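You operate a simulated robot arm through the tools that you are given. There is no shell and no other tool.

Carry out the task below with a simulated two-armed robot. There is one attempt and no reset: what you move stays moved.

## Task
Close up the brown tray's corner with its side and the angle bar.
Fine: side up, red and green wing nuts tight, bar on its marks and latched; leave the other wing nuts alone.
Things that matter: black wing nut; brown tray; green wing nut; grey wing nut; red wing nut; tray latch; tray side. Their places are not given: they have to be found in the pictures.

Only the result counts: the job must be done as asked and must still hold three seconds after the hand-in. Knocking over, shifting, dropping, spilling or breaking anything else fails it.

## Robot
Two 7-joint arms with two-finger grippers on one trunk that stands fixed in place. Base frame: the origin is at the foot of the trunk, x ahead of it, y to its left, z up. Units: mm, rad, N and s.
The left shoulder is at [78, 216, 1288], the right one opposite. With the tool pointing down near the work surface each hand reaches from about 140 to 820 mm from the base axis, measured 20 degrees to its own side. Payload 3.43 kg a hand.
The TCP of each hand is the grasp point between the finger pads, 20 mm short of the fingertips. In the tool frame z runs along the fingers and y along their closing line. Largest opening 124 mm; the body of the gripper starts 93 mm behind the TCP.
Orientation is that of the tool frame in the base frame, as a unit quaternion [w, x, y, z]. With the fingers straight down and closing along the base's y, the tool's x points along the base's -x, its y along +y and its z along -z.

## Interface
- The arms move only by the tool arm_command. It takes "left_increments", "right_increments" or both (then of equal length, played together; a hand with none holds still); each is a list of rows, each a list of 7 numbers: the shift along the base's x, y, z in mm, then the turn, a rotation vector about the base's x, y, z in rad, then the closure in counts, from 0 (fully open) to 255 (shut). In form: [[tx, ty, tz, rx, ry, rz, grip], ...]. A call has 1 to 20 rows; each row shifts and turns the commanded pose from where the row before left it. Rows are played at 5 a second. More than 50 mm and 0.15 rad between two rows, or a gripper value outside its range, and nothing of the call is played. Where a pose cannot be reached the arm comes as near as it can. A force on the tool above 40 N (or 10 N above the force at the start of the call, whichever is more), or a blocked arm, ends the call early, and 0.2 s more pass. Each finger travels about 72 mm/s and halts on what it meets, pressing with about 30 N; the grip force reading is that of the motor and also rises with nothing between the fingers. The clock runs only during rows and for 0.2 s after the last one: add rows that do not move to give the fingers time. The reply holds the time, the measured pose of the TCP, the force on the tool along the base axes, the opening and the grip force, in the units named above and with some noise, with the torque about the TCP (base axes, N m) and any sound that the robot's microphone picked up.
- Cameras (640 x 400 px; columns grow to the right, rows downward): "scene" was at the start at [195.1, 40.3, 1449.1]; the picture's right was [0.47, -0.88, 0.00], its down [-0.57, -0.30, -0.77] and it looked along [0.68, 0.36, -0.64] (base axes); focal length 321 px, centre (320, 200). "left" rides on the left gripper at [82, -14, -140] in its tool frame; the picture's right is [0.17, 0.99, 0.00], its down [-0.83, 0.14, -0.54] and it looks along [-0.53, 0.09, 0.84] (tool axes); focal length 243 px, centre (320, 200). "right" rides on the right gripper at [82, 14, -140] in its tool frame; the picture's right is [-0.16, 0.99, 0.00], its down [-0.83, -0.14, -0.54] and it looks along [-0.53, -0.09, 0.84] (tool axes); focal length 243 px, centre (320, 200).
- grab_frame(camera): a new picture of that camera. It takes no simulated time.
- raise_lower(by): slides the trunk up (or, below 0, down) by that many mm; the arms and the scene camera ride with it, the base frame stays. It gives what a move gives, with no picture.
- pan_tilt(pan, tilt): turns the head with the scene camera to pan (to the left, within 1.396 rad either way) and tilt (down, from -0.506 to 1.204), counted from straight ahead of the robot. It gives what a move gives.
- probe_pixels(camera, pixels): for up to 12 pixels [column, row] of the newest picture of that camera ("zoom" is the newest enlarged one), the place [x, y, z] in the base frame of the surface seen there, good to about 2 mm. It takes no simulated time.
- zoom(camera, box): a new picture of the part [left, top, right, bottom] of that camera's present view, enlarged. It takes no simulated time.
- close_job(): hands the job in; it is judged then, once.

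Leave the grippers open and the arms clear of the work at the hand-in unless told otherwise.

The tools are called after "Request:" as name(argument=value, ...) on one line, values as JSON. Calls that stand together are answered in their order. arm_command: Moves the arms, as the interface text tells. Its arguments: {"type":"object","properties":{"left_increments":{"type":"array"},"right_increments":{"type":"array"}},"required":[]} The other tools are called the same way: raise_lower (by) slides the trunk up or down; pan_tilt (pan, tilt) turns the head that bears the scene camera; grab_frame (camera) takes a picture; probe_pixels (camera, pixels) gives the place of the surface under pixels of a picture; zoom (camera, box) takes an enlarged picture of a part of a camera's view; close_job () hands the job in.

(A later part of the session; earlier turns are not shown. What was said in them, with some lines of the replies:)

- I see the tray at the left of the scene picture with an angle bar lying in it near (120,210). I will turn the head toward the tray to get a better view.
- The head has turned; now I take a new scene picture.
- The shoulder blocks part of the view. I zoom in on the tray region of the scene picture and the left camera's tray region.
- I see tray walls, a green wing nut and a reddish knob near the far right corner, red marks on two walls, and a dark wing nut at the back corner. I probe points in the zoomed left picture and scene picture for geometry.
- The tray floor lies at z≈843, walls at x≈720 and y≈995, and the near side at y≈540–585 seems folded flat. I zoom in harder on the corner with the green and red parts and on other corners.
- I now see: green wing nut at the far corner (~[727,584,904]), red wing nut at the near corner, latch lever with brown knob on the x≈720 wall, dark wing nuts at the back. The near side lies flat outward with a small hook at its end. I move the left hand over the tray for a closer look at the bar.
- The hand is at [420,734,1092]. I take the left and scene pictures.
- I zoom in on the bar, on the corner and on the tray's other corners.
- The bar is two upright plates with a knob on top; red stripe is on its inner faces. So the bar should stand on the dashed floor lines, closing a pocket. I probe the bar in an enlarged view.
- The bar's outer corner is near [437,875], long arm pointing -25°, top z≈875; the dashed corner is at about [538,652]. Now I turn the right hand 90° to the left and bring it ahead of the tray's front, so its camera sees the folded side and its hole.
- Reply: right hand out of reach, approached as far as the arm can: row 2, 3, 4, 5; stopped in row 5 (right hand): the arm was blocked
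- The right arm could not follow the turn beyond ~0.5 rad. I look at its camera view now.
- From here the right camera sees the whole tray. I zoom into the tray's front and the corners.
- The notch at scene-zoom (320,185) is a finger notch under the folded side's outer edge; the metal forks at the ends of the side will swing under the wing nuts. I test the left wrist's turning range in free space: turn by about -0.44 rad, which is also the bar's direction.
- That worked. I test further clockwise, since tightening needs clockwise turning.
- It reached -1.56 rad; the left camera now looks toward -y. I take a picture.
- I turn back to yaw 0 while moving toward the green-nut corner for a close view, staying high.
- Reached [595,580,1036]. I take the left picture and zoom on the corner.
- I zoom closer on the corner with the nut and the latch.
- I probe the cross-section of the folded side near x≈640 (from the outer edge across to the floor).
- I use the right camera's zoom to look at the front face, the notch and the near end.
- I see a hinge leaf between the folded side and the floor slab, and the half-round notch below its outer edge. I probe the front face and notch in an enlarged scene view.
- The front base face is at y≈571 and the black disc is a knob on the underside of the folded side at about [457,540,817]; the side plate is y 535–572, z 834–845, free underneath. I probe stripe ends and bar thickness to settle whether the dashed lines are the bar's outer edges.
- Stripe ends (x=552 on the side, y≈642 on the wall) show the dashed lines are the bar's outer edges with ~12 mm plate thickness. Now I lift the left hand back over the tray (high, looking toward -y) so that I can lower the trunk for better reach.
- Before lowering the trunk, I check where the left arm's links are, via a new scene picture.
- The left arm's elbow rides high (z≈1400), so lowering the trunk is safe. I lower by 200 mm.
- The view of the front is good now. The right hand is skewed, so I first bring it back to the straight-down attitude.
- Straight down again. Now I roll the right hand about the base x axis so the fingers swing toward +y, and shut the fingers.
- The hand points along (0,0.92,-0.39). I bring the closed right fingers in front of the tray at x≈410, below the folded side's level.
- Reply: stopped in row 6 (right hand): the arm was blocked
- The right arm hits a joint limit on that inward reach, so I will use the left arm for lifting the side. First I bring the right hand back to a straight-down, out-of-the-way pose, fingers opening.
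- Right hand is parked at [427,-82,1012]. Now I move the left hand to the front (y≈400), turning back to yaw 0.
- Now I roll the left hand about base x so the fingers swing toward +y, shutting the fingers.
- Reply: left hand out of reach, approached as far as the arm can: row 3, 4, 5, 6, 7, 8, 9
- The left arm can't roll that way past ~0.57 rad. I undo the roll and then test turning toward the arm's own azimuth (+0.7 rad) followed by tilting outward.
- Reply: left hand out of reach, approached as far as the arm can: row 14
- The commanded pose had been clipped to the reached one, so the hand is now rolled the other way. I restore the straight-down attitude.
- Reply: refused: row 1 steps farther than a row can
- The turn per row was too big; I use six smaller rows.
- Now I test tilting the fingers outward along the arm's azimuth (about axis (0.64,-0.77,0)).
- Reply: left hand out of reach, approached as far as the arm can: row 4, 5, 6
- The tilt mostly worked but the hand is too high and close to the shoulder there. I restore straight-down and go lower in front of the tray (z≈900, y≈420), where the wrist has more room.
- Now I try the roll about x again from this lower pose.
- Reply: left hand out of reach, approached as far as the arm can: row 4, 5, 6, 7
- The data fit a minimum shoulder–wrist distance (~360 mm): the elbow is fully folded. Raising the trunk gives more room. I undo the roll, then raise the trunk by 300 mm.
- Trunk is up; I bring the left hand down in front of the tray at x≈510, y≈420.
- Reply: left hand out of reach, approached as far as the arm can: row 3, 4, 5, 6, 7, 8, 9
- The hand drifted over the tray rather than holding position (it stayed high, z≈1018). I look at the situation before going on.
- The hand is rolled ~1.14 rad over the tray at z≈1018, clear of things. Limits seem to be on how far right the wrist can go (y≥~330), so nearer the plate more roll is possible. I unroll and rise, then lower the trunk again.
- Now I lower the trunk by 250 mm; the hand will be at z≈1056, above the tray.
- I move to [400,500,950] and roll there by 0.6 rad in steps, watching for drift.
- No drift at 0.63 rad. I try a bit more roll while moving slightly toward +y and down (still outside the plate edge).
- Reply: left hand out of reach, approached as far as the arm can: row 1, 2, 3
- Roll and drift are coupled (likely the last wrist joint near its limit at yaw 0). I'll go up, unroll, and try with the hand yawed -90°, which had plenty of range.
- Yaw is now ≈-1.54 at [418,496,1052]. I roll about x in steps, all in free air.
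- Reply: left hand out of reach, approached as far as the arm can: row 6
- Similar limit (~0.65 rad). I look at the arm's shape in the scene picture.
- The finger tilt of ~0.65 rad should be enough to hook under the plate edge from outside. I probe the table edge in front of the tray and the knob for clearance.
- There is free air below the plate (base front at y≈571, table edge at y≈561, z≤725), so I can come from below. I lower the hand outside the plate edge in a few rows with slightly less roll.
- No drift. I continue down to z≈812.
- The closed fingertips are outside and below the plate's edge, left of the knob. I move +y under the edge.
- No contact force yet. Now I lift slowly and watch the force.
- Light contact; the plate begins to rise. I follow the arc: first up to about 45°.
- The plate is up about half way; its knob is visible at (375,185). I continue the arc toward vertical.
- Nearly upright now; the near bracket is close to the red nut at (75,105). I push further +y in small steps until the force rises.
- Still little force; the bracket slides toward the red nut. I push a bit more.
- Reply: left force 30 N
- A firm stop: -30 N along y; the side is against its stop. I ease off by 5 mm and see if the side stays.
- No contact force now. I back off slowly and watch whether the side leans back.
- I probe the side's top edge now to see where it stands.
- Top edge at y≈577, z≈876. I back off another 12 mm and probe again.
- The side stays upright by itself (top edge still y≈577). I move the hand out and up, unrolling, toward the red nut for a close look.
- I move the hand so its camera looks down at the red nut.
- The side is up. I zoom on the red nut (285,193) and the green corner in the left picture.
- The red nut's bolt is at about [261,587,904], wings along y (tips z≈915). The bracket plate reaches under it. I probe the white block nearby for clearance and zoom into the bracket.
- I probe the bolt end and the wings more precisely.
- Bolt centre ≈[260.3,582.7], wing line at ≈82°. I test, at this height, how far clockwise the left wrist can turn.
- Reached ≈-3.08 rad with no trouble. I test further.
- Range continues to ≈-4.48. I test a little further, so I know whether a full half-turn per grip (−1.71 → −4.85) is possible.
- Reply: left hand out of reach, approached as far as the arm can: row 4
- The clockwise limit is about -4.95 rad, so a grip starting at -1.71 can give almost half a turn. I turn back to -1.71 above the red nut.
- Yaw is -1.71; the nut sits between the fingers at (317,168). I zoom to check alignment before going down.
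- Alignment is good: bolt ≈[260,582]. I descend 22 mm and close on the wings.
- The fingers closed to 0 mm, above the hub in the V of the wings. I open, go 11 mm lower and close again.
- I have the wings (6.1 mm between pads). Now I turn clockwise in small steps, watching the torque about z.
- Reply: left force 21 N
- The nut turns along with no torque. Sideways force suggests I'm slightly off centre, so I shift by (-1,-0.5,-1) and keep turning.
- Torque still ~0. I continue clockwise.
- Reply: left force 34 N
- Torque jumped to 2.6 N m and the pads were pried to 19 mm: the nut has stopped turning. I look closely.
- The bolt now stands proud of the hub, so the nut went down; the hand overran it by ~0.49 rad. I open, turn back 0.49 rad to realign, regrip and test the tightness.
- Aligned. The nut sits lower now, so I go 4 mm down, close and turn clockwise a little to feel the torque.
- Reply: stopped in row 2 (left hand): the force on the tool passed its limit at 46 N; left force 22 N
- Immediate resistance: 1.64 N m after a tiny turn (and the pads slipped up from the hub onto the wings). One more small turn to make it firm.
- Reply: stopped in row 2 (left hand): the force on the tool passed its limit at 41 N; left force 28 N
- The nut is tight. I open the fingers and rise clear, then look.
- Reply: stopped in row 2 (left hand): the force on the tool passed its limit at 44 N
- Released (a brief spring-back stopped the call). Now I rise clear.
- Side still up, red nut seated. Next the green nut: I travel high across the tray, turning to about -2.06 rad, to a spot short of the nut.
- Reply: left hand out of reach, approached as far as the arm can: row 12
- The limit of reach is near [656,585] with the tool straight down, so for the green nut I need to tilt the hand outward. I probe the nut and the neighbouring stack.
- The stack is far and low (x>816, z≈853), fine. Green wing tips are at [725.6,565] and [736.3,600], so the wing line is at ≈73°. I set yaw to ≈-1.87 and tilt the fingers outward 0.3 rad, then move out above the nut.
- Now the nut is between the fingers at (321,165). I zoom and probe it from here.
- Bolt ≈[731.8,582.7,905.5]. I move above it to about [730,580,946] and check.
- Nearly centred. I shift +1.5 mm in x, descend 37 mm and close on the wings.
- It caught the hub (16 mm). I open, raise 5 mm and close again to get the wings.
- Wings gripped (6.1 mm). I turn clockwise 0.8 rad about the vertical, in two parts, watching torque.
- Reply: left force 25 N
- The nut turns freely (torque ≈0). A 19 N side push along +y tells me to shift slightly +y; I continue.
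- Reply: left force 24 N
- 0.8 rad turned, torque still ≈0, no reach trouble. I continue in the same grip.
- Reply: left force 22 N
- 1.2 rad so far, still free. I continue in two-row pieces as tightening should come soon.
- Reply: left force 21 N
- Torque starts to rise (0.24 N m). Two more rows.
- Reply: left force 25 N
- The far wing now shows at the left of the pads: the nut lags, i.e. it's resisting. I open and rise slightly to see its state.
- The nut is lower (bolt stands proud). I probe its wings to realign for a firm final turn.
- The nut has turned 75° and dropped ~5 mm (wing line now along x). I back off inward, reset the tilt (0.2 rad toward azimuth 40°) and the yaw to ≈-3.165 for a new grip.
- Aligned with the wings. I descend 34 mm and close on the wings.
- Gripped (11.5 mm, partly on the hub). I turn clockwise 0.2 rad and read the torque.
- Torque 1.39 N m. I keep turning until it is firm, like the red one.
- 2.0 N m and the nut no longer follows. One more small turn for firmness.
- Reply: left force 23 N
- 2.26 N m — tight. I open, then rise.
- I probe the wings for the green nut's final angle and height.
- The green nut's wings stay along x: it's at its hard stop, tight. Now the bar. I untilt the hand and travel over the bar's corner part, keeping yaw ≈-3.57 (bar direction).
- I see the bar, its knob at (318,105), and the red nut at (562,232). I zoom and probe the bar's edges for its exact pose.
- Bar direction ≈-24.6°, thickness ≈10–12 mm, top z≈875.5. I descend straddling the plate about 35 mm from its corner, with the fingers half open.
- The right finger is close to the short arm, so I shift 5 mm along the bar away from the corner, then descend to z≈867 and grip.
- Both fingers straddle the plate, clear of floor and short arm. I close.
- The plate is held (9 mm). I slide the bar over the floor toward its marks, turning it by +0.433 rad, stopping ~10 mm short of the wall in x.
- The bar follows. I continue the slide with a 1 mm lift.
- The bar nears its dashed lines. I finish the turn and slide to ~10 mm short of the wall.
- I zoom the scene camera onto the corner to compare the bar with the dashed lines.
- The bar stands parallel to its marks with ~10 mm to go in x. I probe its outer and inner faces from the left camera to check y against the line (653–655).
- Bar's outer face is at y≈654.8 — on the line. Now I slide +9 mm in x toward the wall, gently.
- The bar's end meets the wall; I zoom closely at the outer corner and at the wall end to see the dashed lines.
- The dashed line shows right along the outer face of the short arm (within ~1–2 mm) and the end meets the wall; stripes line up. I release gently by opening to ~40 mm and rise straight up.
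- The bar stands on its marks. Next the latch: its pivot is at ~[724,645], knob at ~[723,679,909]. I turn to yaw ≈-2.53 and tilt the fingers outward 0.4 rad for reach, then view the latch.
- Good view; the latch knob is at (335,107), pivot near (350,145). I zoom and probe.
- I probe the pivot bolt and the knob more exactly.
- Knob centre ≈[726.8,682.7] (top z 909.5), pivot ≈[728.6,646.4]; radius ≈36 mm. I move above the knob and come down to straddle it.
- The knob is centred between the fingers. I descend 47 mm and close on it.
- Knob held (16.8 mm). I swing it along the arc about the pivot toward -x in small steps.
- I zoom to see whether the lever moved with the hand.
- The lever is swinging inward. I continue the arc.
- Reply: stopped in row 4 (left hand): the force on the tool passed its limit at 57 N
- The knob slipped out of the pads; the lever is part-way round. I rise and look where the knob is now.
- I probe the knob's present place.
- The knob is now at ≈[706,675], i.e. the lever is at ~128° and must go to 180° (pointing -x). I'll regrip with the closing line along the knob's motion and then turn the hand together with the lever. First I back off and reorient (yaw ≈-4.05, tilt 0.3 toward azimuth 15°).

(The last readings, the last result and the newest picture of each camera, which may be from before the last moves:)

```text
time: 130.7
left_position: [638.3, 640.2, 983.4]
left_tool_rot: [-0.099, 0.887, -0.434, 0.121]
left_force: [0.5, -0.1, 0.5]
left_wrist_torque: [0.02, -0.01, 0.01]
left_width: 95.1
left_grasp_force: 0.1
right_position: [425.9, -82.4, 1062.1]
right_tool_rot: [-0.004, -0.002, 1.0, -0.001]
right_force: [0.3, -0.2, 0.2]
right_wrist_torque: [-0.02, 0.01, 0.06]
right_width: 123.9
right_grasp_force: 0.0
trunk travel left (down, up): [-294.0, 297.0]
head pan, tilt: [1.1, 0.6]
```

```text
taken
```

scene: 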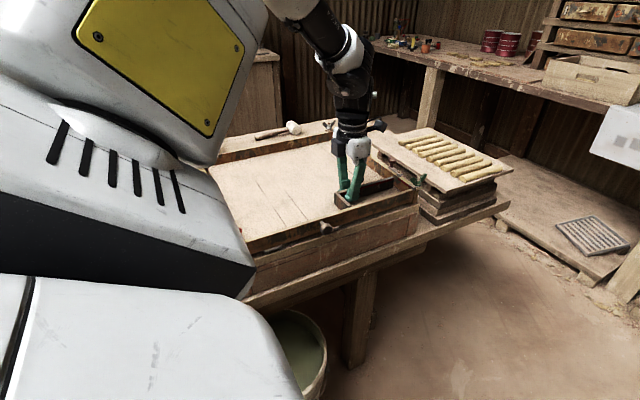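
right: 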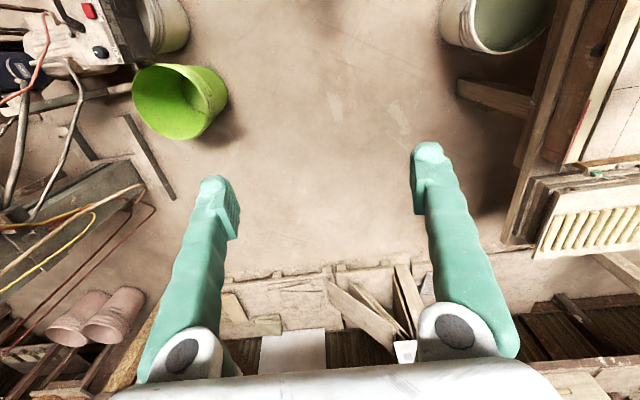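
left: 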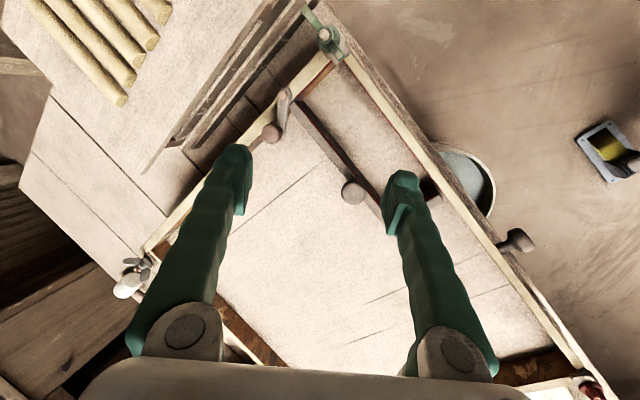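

Orientation is right; the latch knob shows at (271,133). I move above the knob.

Request:
arm_command(left_increments=[[21, 11, -8, 0, 0, 0, 120], [21, 11, -8, 0, 0, 0, 130], [22, 12, -8, 0, 0, 0, 130], [0, 0, 0, 0, 0, 0, 130]])

Request:
grab_frame(camera="left")

Request:
zoom(camera="left", box=[250, 100, 390, 230])

```text
time: 131.7
left_position: [702.2, 673.5, 959.5]
left_tool_rot: [-0.099, 0.887, -0.434, 0.12]
left_force: [-0.2, 1.0, 0.0]
left_wrist_torque: [-0.02, -0.01, -0.01]
left_width: 60.7
left_grasp_force: 0.1
right_position: [424.6, -81.9, 1061.9]
right_tool_rot: [-0.003, -0.003, 1.0, 0.0]
right_force: [-0.5, -0.2, -0.2]
right_wrist_torque: [-0.01, -0.07, 0.02]
right_width: 124.0
right_grasp_force: 0.0
trunk travel left (down, up): [-294.0, 297.0]
head pan, tilt: [1.1, 0.6]
```

```text
taken
```

left: 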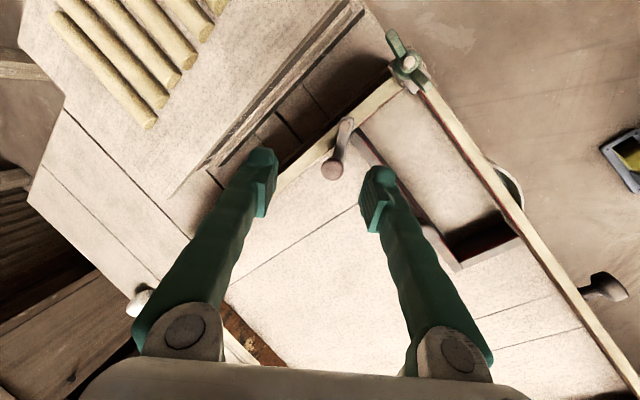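

```text
3.08 times, centred on (320, 165) of left
```

zoom: 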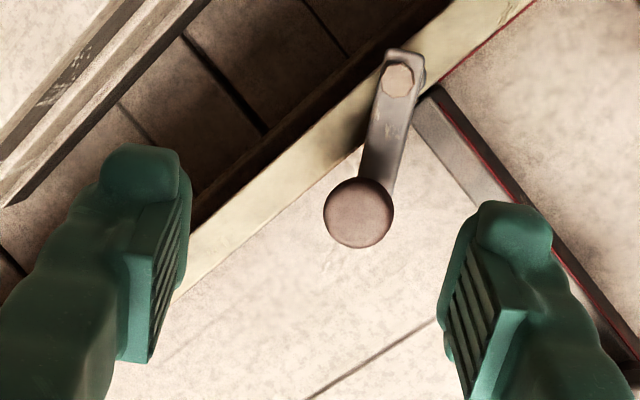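

I probe the knob once more from here.

Request:
probe_pixels(camera="left", pixels=[[332, 169], [330, 169], [334, 169], [332, 166], [332, 172], [345, 126], [346, 127], [325, 170], [340, 168]])

```text
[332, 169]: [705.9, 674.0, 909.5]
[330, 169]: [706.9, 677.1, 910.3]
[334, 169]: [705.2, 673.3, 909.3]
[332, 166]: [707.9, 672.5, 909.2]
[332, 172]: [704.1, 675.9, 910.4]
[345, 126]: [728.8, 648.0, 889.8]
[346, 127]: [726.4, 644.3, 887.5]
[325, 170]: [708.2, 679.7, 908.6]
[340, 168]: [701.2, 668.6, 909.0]
```

Knob centre ≈[705.8,674.3] — right under the hand. I descend 45 mm and close.

Request:
arm_command(left_increments=[[0, 0, -15, 0, 0, 0, 150], [0, 0, -15, 0, 0, 0, 160], [0, 0, -15, 0, 0, 0, 160], [0, 0, 0, 0, 0, 0, 255], [0, 0, 0, 0, 0, 0, 255], [0, 0, 0, 0, 0, 0, 255]])

Request:
zoom(camera="left", box=[250, 100, 390, 230])

```text
time: 133.1
left_position: [704.8, 674.0, 913.0]
left_tool_rot: [-0.099, 0.887, -0.434, 0.12]
left_force: [-0.1, -0.6, -4.4]
left_wrist_torque: [0.03, -0.17, 0.01]
left_width: 18.0
left_grasp_force: 44.9
right_position: [426.6, -83.0, 1060.3]
right_tool_rot: [-0.002, -0.001, 1.0, 0.0]
right_force: [-0.2, 0.3, 0.1]
right_wrist_torque: [-0.01, 0.02, -0.04]
right_width: 123.9
right_grasp_force: 0.0
trunk travel left (down, up): [-294.0, 297.0]
head pan, tilt: [1.1, 0.6]
```

```text
3.08 times, centred on (320, 165) of left
```

zoom: 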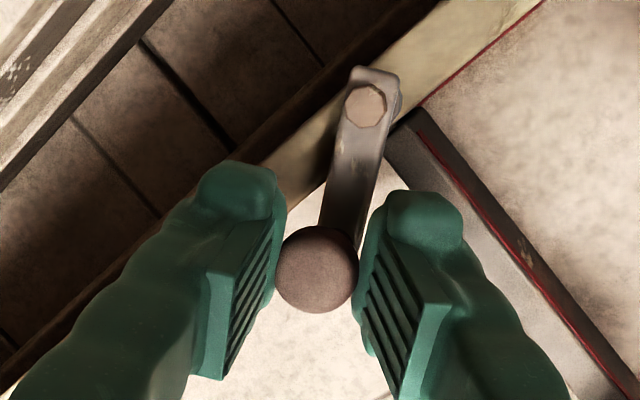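

Knob held (18 mm). I swing hand and lever together about the pivot, first half.

Request:
arm_command(left_increments=[[-2.9, -3.1, 0, 0, 0, 0.1135, 255], [-2.5, -3.4, 0, 0, 0, 0.1135, 255], [-2.1, -3.7, 0, 0, 0, 0.1135, 255], [-1.7, -3.9, 0, 0, 0, 0.1135, 255]])

Request:
zoom(camera="left", box=[250, 100, 390, 230])

```text
time: 134.1
left_position: [695.3, 661.3, 913.4]
left_tool_rot: [-0.123, 0.963, -0.223, 0.094]
left_force: [7.6, 2.6, -12.2]
left_wrist_torque: [0.3, 0.12, 0.14]
left_width: 18.0
left_grasp_force: 45.0
right_position: [429.5, -80.7, 1061.1]
right_tool_rot: [-0.003, -0.001, 1.0, -0.001]
right_force: [0.3, -0.2, -1.1]
right_wrist_torque: [-0.01, 0.01, 0.02]
right_width: 124.2
right_grasp_force: 0.0
trunk travel left (down, up): [-294.0, 297.0]
head pan, tilt: [1.1, 0.6]
```

```text
3.08 times, centred on (320, 165) of left
```

zoom: 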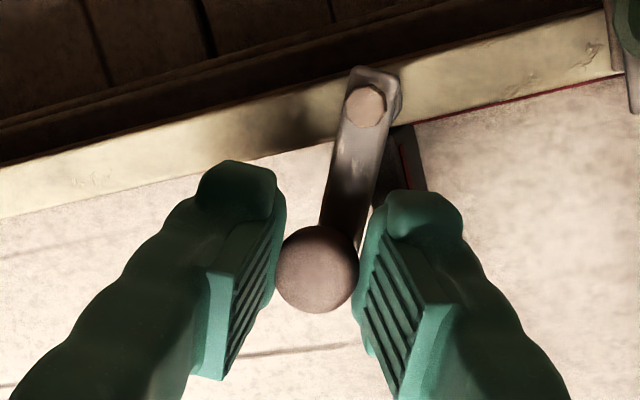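

The lever turns with the hand. Second half of the swing.

Request:
arm_command(left_increments=[[-1.2, -4.0, 0, 0, 0, 0.1135, 255], [-0.8, -4.2, 0, 0, 0, 0.1135, 255], [-0.3, -4.2, 0, 0, 0, 0.1135, 255], [0.2, -4.2, 0, 0, 0, 0.1135, 255]])

Request:
zoom(camera="left", box=[250, 100, 390, 230])

Request:
zoom(camera="scene", box=[340, 140, 440, 210])

```text
time: 135.1
left_position: [692.6, 645.2, 912.5]
left_tool_rot: [-0.142, 0.988, 0.0, 0.064]
left_force: [5.5, 9.8, -7.5]
left_wrist_torque: [0.27, 0.3, 0.34]
left_width: 17.8
left_grasp_force: 44.7
right_position: [427.8, -79.7, 1061.3]
right_tool_rot: [-0.004, -0.001, 1.0, -0.001]
right_force: [-1.1, -0.5, -0.1]
right_wrist_torque: [0.01, 0.02, 0.01]
right_width: 123.8
right_grasp_force: 0.0
trunk travel left (down, up): [-294.0, 297.0]
head pan, tilt: [1.1, 0.6]
```

```text
3.08 times, centred on (320, 165) of left
```

zoom: 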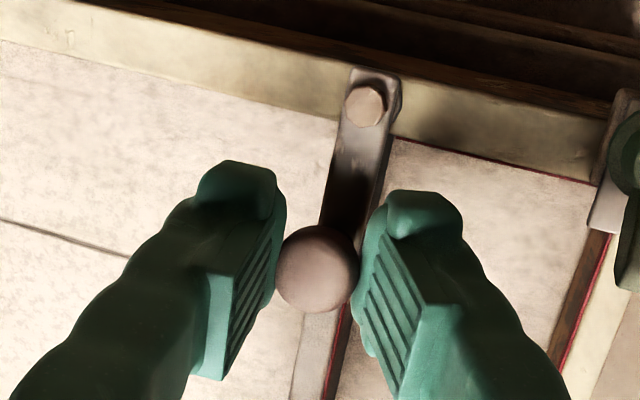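

```text
5.71 times, centred on (390, 175) of scene
```

zoom: 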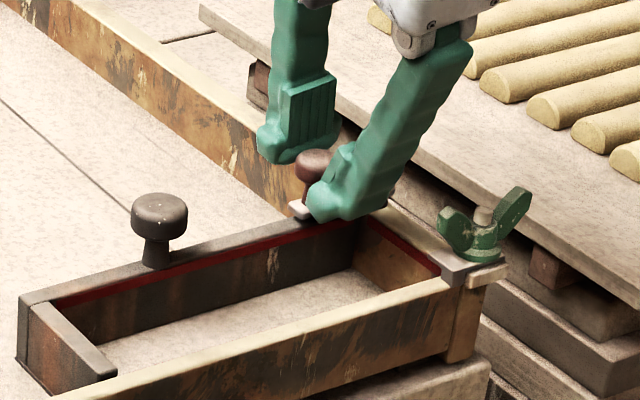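

The lever now lies along the bar. I probe knob and pivot to read the lever angle.

Request:
probe_pixels(camera="left", pixels=[[319, 188], [317, 188], [321, 188], [319, 186], [334, 135], [335, 134], [333, 135], [331, 150], [328, 165]])

```text
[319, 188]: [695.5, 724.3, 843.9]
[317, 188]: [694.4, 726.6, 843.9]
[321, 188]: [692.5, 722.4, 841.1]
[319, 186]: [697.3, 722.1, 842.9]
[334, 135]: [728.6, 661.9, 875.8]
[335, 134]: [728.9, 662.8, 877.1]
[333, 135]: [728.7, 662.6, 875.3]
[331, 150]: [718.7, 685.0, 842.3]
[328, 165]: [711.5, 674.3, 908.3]
```

Those were from the old picture; I take a new one and probe again.

Request:
grab_frame(camera="left")

Request:
probe_pixels(camera="left", pixels=[[319, 188], [317, 188], [321, 188], [319, 186], [334, 135], [335, 134], [333, 135], [331, 150], [328, 165]])

```text
taken
```

left: 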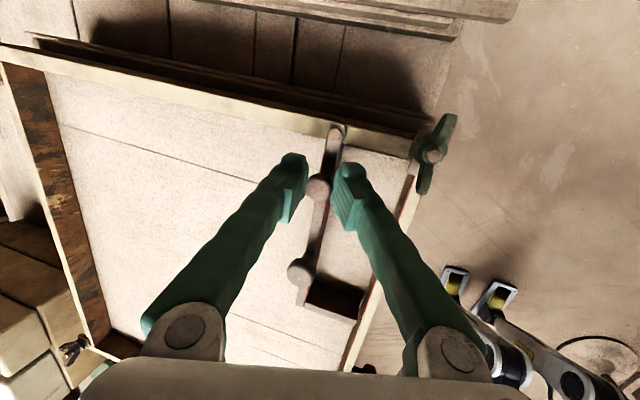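

```text
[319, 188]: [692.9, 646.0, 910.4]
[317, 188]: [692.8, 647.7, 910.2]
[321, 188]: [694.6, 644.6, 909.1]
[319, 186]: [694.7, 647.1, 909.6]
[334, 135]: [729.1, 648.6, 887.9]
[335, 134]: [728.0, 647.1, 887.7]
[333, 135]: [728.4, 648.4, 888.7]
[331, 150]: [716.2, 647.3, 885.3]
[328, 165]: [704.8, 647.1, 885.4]
```

Lever at ≈180° (knob [693.5,646.3], pivot [728.5,647]). I push a little further to feel whether there is a stop.

Request:
arm_command(left_increments=[[0.3, -2.1, 0, 0, 0, 0.057, 255], [0.4, -2.1, 0, 0, 0, 0.057, 255]])

```text
time: 135.7
left_position: [693.4, 643.8, 912.4]
left_tool_rot: [-0.145, 0.986, 0.057, 0.057]
left_force: [7.5, 26.8, -5.8]
left_wrist_torque: [0.44, -0.45, -0.46]
left_width: 18.2
left_grasp_force: 44.8
right_position: [427.3, -80.9, 1060.4]
right_tool_rot: [-0.003, -0.002, 1.0, -0.001]
right_force: [-0.2, -0.4, 0.2]
right_wrist_torque: [-0.01, -0.02, -0.04]
right_width: 124.0
right_grasp_force: 0.1
trunk travel left (down, up): [-294.0, 297.0]
head pan, tilt: [1.1, 0.6]
```

The force rose to 27 N: the lever is at its stop — latched. I ease back, open, and rise.

Request:
arm_command(left_increments=[[-0.3, 2.5, 0, 0, 0, -0.057, 255], [0, 0, 0, 0, 0, 0, 180], [0, 0, 0, 0, 0, 0, 150]])

Request:
arm_command(left_increments=[[0, 0, 15, 0, 0, 0, 140], [0, 0, 20, 0, 0, 0, 100], [-15, 0, 30, 0, 0, 0, 0], [-20, 0, 30, 0, 0, 0, 0]])

Request:
grab_frame(camera="left")

Request:
zoom(camera="scene", box=[310, 140, 440, 240])

```text
time: 136.5
left_position: [691.8, 640.8, 913.5]
left_tool_rot: [-0.142, 0.988, 0.026, 0.06]
left_force: [0.3, -0.2, -0.4]
left_wrist_torque: [-0.01, 0.0, -0.01]
left_width: 51.0
left_grasp_force: 0.0
right_position: [425.8, -82.8, 1061.6]
right_tool_rot: [-0.002, -0.002, 1.0, 0.0]
right_force: [-0.6, 0.7, 0.3]
right_wrist_torque: [0.05, -0.03, 0.03]
right_width: 124.2
right_grasp_force: 0.0
trunk travel left (down, up): [-294.0, 297.0]
head pan, tilt: [1.1, 0.6]
```

```text
time: 137.5
left_position: [656.3, 639.8, 1009.6]
left_tool_rot: [-0.143, 0.987, 0.027, 0.061]
left_force: [1.1, 0.1, -0.3]
left_wrist_torque: [-0.05, -0.04, -0.03]
left_width: 124.0
left_grasp_force: 0.1
right_position: [425.2, -83.4, 1061.8]
right_tool_rot: [-0.001, -0.001, 1.0, 0.0]
right_force: [1.4, 0.3, 0.3]
right_wrist_torque: [0.01, -0.02, -0.03]
right_width: 123.9
right_grasp_force: 0.0
trunk travel left (down, up): [-294.0, 297.0]
head pan, tilt: [1.1, 0.6]
```

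```text
taken
```

left: 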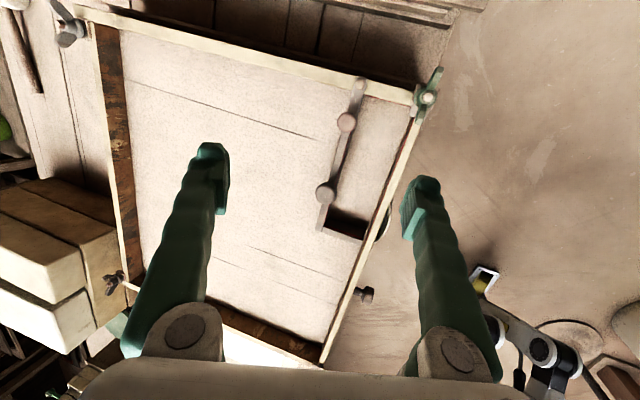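

```text
4.00 times, centred on (375, 190) of scene
```

zoom: 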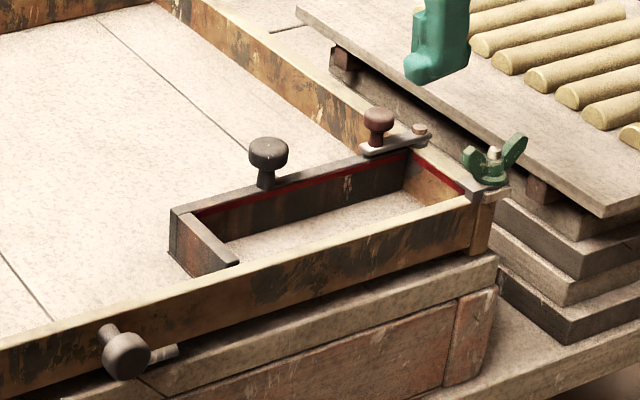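

The latch lies over the bar. I check the bar corner against its line, the side, and the red nut.

Request:
zoom(camera="scene", box=[330, 175, 380, 215])

Request:
grab_frame(camera="scene")

Request:
zoom(camera="scene", box=[205, 210, 275, 265])

Request:
zoom(camera="left", box=[300, 60, 460, 260])

```text
10.00 times, centred on (355, 195) of scene
```

zoom: 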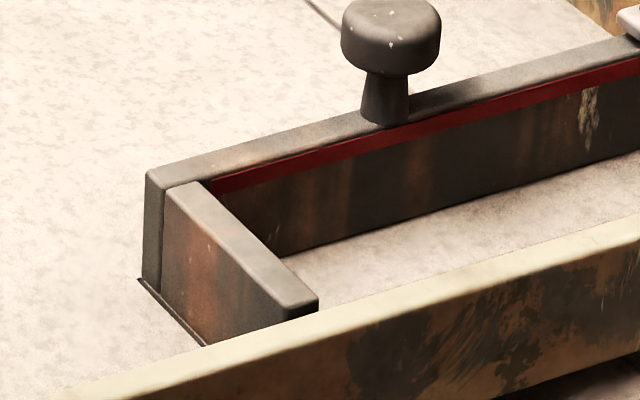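

```text
taken
```

scene: 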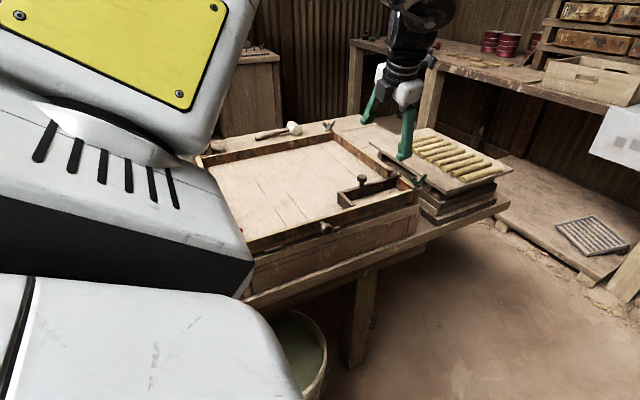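

```text
7.27 times, centred on (240, 238) of scene
```

zoom: 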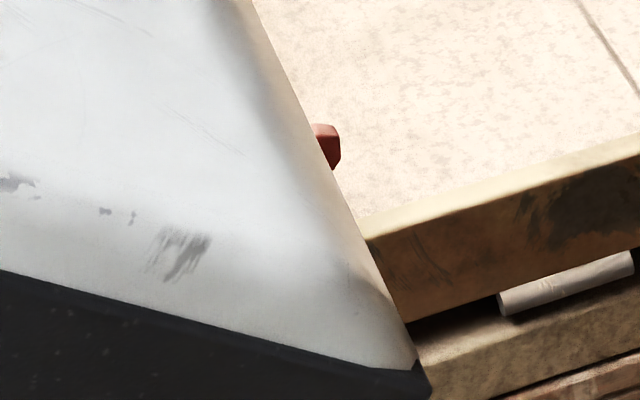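

```text
2.00 times, centred on (380, 160) of left
```

zoom: 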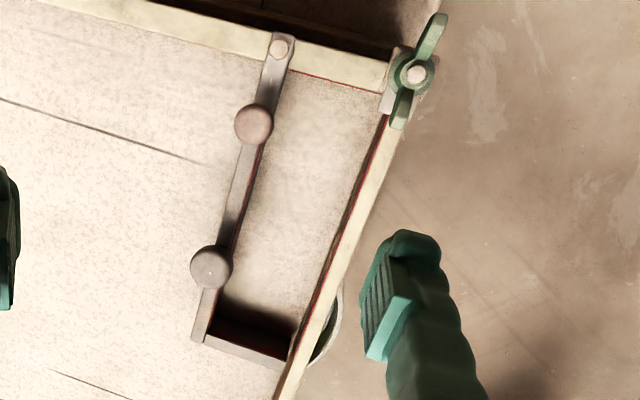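

All matches: stripes close the pocket, bar on its line, latch over the bar. Now I want to check the red nut from close: I untilt and move the left hand back over the near corner.

Request:
arm_command(left_increments=[[-20, 5, 5, -0.092, 0.039, 0, 0], [-30, 5, 5, -0.092, 0.039, 0, 0], [-30, 3, 5, -0.092, 0.039, 0, 0], [-26, 0, 0, 0, 0, 0.14, 0], [-26, 0, 0, 0, 0, 0.14, 0], [-26, 0, 0, 0, 0, 0.14, 0], [-26, 0, 0, 0, 0, 0.14, 0], [-26, 0, 0, 0, 0, 0.14, 0], [-26, 0, 0, 0, 0, 0.14, 0], [-26, 0, 0, 0, 0, 0.14, 0], [-26, 0, 0, 0, 0, 0.14, 0], [-26, 0, 0, 0, 0, 0.14, 0], [-26, 0, 0, 0, 0, 0.14, 0], [-26, 0, 0, 0, 0, 0.14, 0]])

Request:
grab_frame(camera="left")

```text
time: 140.5
left_position: [290.6, 653.5, 1024.0]
left_tool_rot: [-0.004, 0.698, 0.716, -0.005]
left_force: [0.7, 0.6, 0.7]
left_wrist_torque: [0.01, -0.01, 0.0]
left_width: 124.1
left_grasp_force: 0.0
right_position: [426.5, -82.6, 1061.1]
right_tool_rot: [-0.003, -0.002, 1.0, 0.001]
right_force: [-1.0, 0.8, -0.2]
right_wrist_torque: [0.01, -0.02, -0.02]
right_width: 123.9
right_grasp_force: 0.1
trunk travel left (down, up): [-294.0, 297.0]
head pan, tilt: [1.1, 0.6]
```

```text
taken
```

left: 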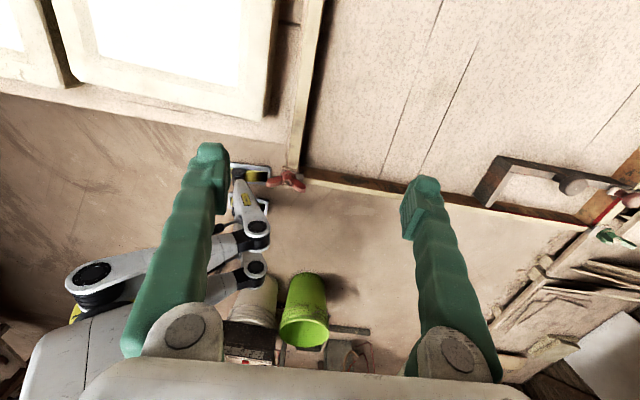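

I zoom on the red nut and probe its wings and bolt.

Request:
zoom(camera="left", box=[250, 150, 330, 214])

Request:
probe_pixels(camera="zoom", pixels=[[150, 250], [165, 245], [420, 275], [400, 270], [280, 275], [285, 275], [280, 220], [440, 285], [135, 255]])

```text
6.25 times, centred on (290, 182) of left
```

zoom: 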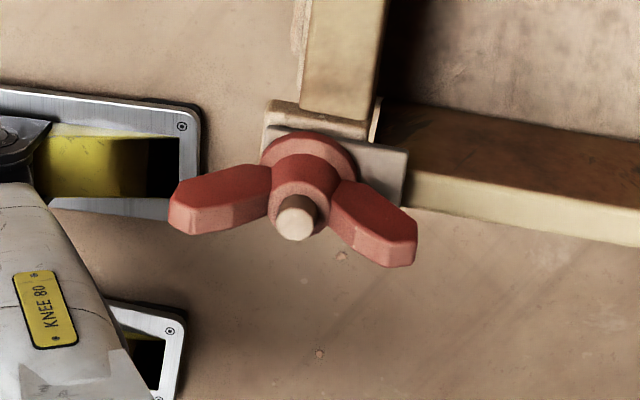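

```text
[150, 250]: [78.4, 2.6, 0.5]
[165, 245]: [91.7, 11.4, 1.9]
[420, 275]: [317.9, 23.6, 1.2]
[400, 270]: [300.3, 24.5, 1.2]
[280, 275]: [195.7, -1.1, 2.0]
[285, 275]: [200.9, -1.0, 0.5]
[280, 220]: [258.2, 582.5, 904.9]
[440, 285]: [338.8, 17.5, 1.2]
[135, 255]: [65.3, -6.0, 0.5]
```

Request:
probe_pixels(camera="zoom", pixels=[[190, 200], [182, 205], [200, 192], [400, 240], [408, 235], [390, 225], [296, 225], [300, 222], [300, 160], [345, 170], [390, 180]])

```text
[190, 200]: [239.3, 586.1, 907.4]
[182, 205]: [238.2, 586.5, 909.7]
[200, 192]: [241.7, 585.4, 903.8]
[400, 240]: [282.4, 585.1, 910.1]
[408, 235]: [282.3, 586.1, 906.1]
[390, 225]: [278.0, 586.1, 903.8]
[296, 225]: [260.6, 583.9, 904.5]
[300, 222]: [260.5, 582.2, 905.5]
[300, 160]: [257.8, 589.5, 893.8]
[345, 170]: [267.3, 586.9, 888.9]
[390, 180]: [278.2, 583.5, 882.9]
```

Both nuts now have their wings along x with tips at z≈909, fully down at their stops. I lift the left hand clear of the work and take a last look.

Request:
arm_command(left_increments=[[10, -25, 35, 0, 0, 0, 0], [10, -25, 35, 0, 0, 0, 0], [10, -25, 35, 0, 0, 0, 0], [0, 0, 0, 0, 0, 0, 0], [0, 0, 0, 0, 0, 0, 0]])

Request:
grab_frame(camera="left")

Request:
grab_frame(camera="scene")

```text
time: 141.7
left_position: [322.1, 579.3, 1129.3]
left_tool_rot: [-0.004, 0.699, 0.715, -0.006]
left_force: [-0.6, 0.7, 0.5]
left_wrist_torque: [0.04, -0.03, 0.0]
left_width: 124.0
left_grasp_force: 0.0
right_position: [427.4, -82.1, 1060.3]
right_tool_rot: [-0.002, -0.001, 1.0, 0.001]
right_force: [0.5, -0.1, -0.8]
right_wrist_torque: [0.03, -0.03, -0.02]
right_width: 124.1
right_grasp_force: 0.0
trunk travel left (down, up): [-294.0, 297.0]
head pan, tilt: [1.1, 0.6]
```

```text
taken
```

left: 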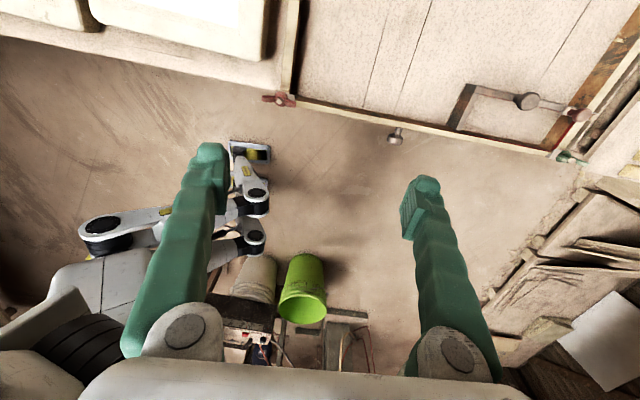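

```text
taken
```

scene: 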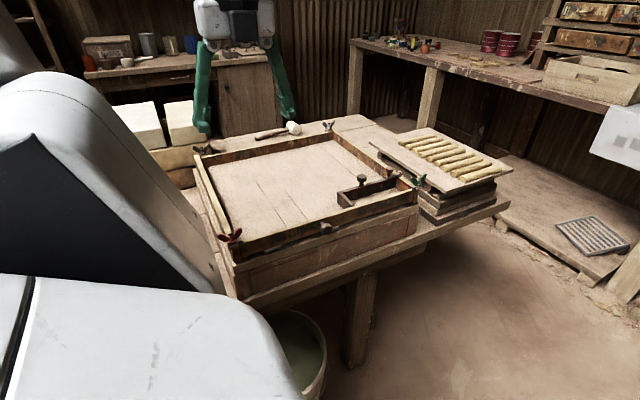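

I take one last close zoom of the bar's corner and latch to judge the remaining offset from the marks.

Request:
zoom(camera="scene", box=[333, 188, 363, 212])

Request:
probe_pixels(camera="zoom", pixels=[[95, 215], [110, 215], [130, 260], [160, 290], [200, 320], [120, 200], [230, 330], [60, 230]])

Request:
zoom(camera="scene", box=[380, 160, 430, 200])

```text
16.00 times, centred on (348, 200) of scene
```

zoom: 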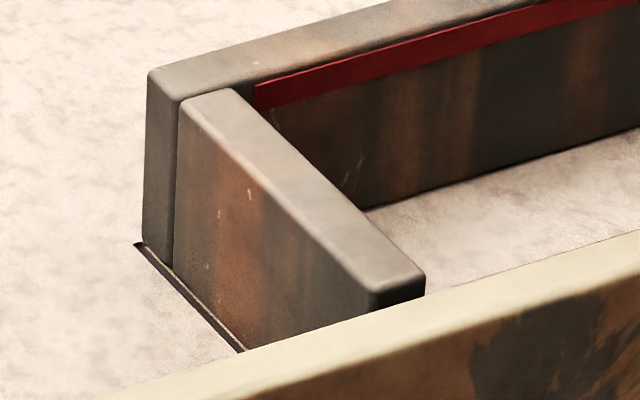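

```text
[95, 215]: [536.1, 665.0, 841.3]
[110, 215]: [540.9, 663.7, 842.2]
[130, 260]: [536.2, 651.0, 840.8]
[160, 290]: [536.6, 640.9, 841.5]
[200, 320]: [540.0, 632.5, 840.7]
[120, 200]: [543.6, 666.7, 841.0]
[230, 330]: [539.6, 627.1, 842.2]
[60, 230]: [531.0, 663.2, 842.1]
```

```text
10.00 times, centred on (405, 180) of scene
```

zoom: 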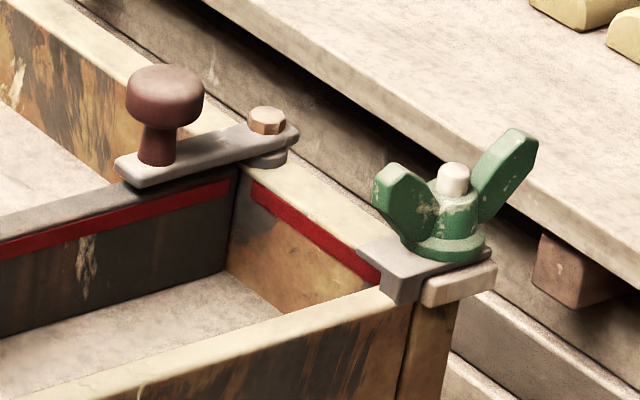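

The bar sits against its line to within about 1 mm. The latch lies over the bar at its stop. The side is up with its brackets clamped under the tightened red and green nuts. Both grippers are open and clear of the work, so I hand the job in.

Request:
close_job()

```text
The job is handed in.
```

I closed up the tray's corner as asked and handed the job in; I haven't been told how it was judged.

- **Side:** it is up and stayed up on its own, and the brackets at both ends are clamped under the red and green wing nuts.
- **Red and green wing nuts:** I turned both clockwise until they stopped. Each then held against more than 2 N m without turning further.
- **Angle bar:** it stands on its dashed lines, within about 1 mm, with its end against the wall and the red stripes lined up.
- **Latch:** I swung the lever over the bar until it hit its stop. My first grip slipped off the knob and the force briefly reached 57 N. The pictures afterwards showed the bar hadn't moved.
- **Other wing nuts:** I didn't touch the black or grey ones, and I saw nothing else shifted.

Both grippers are open and the arms are clear of the tray.
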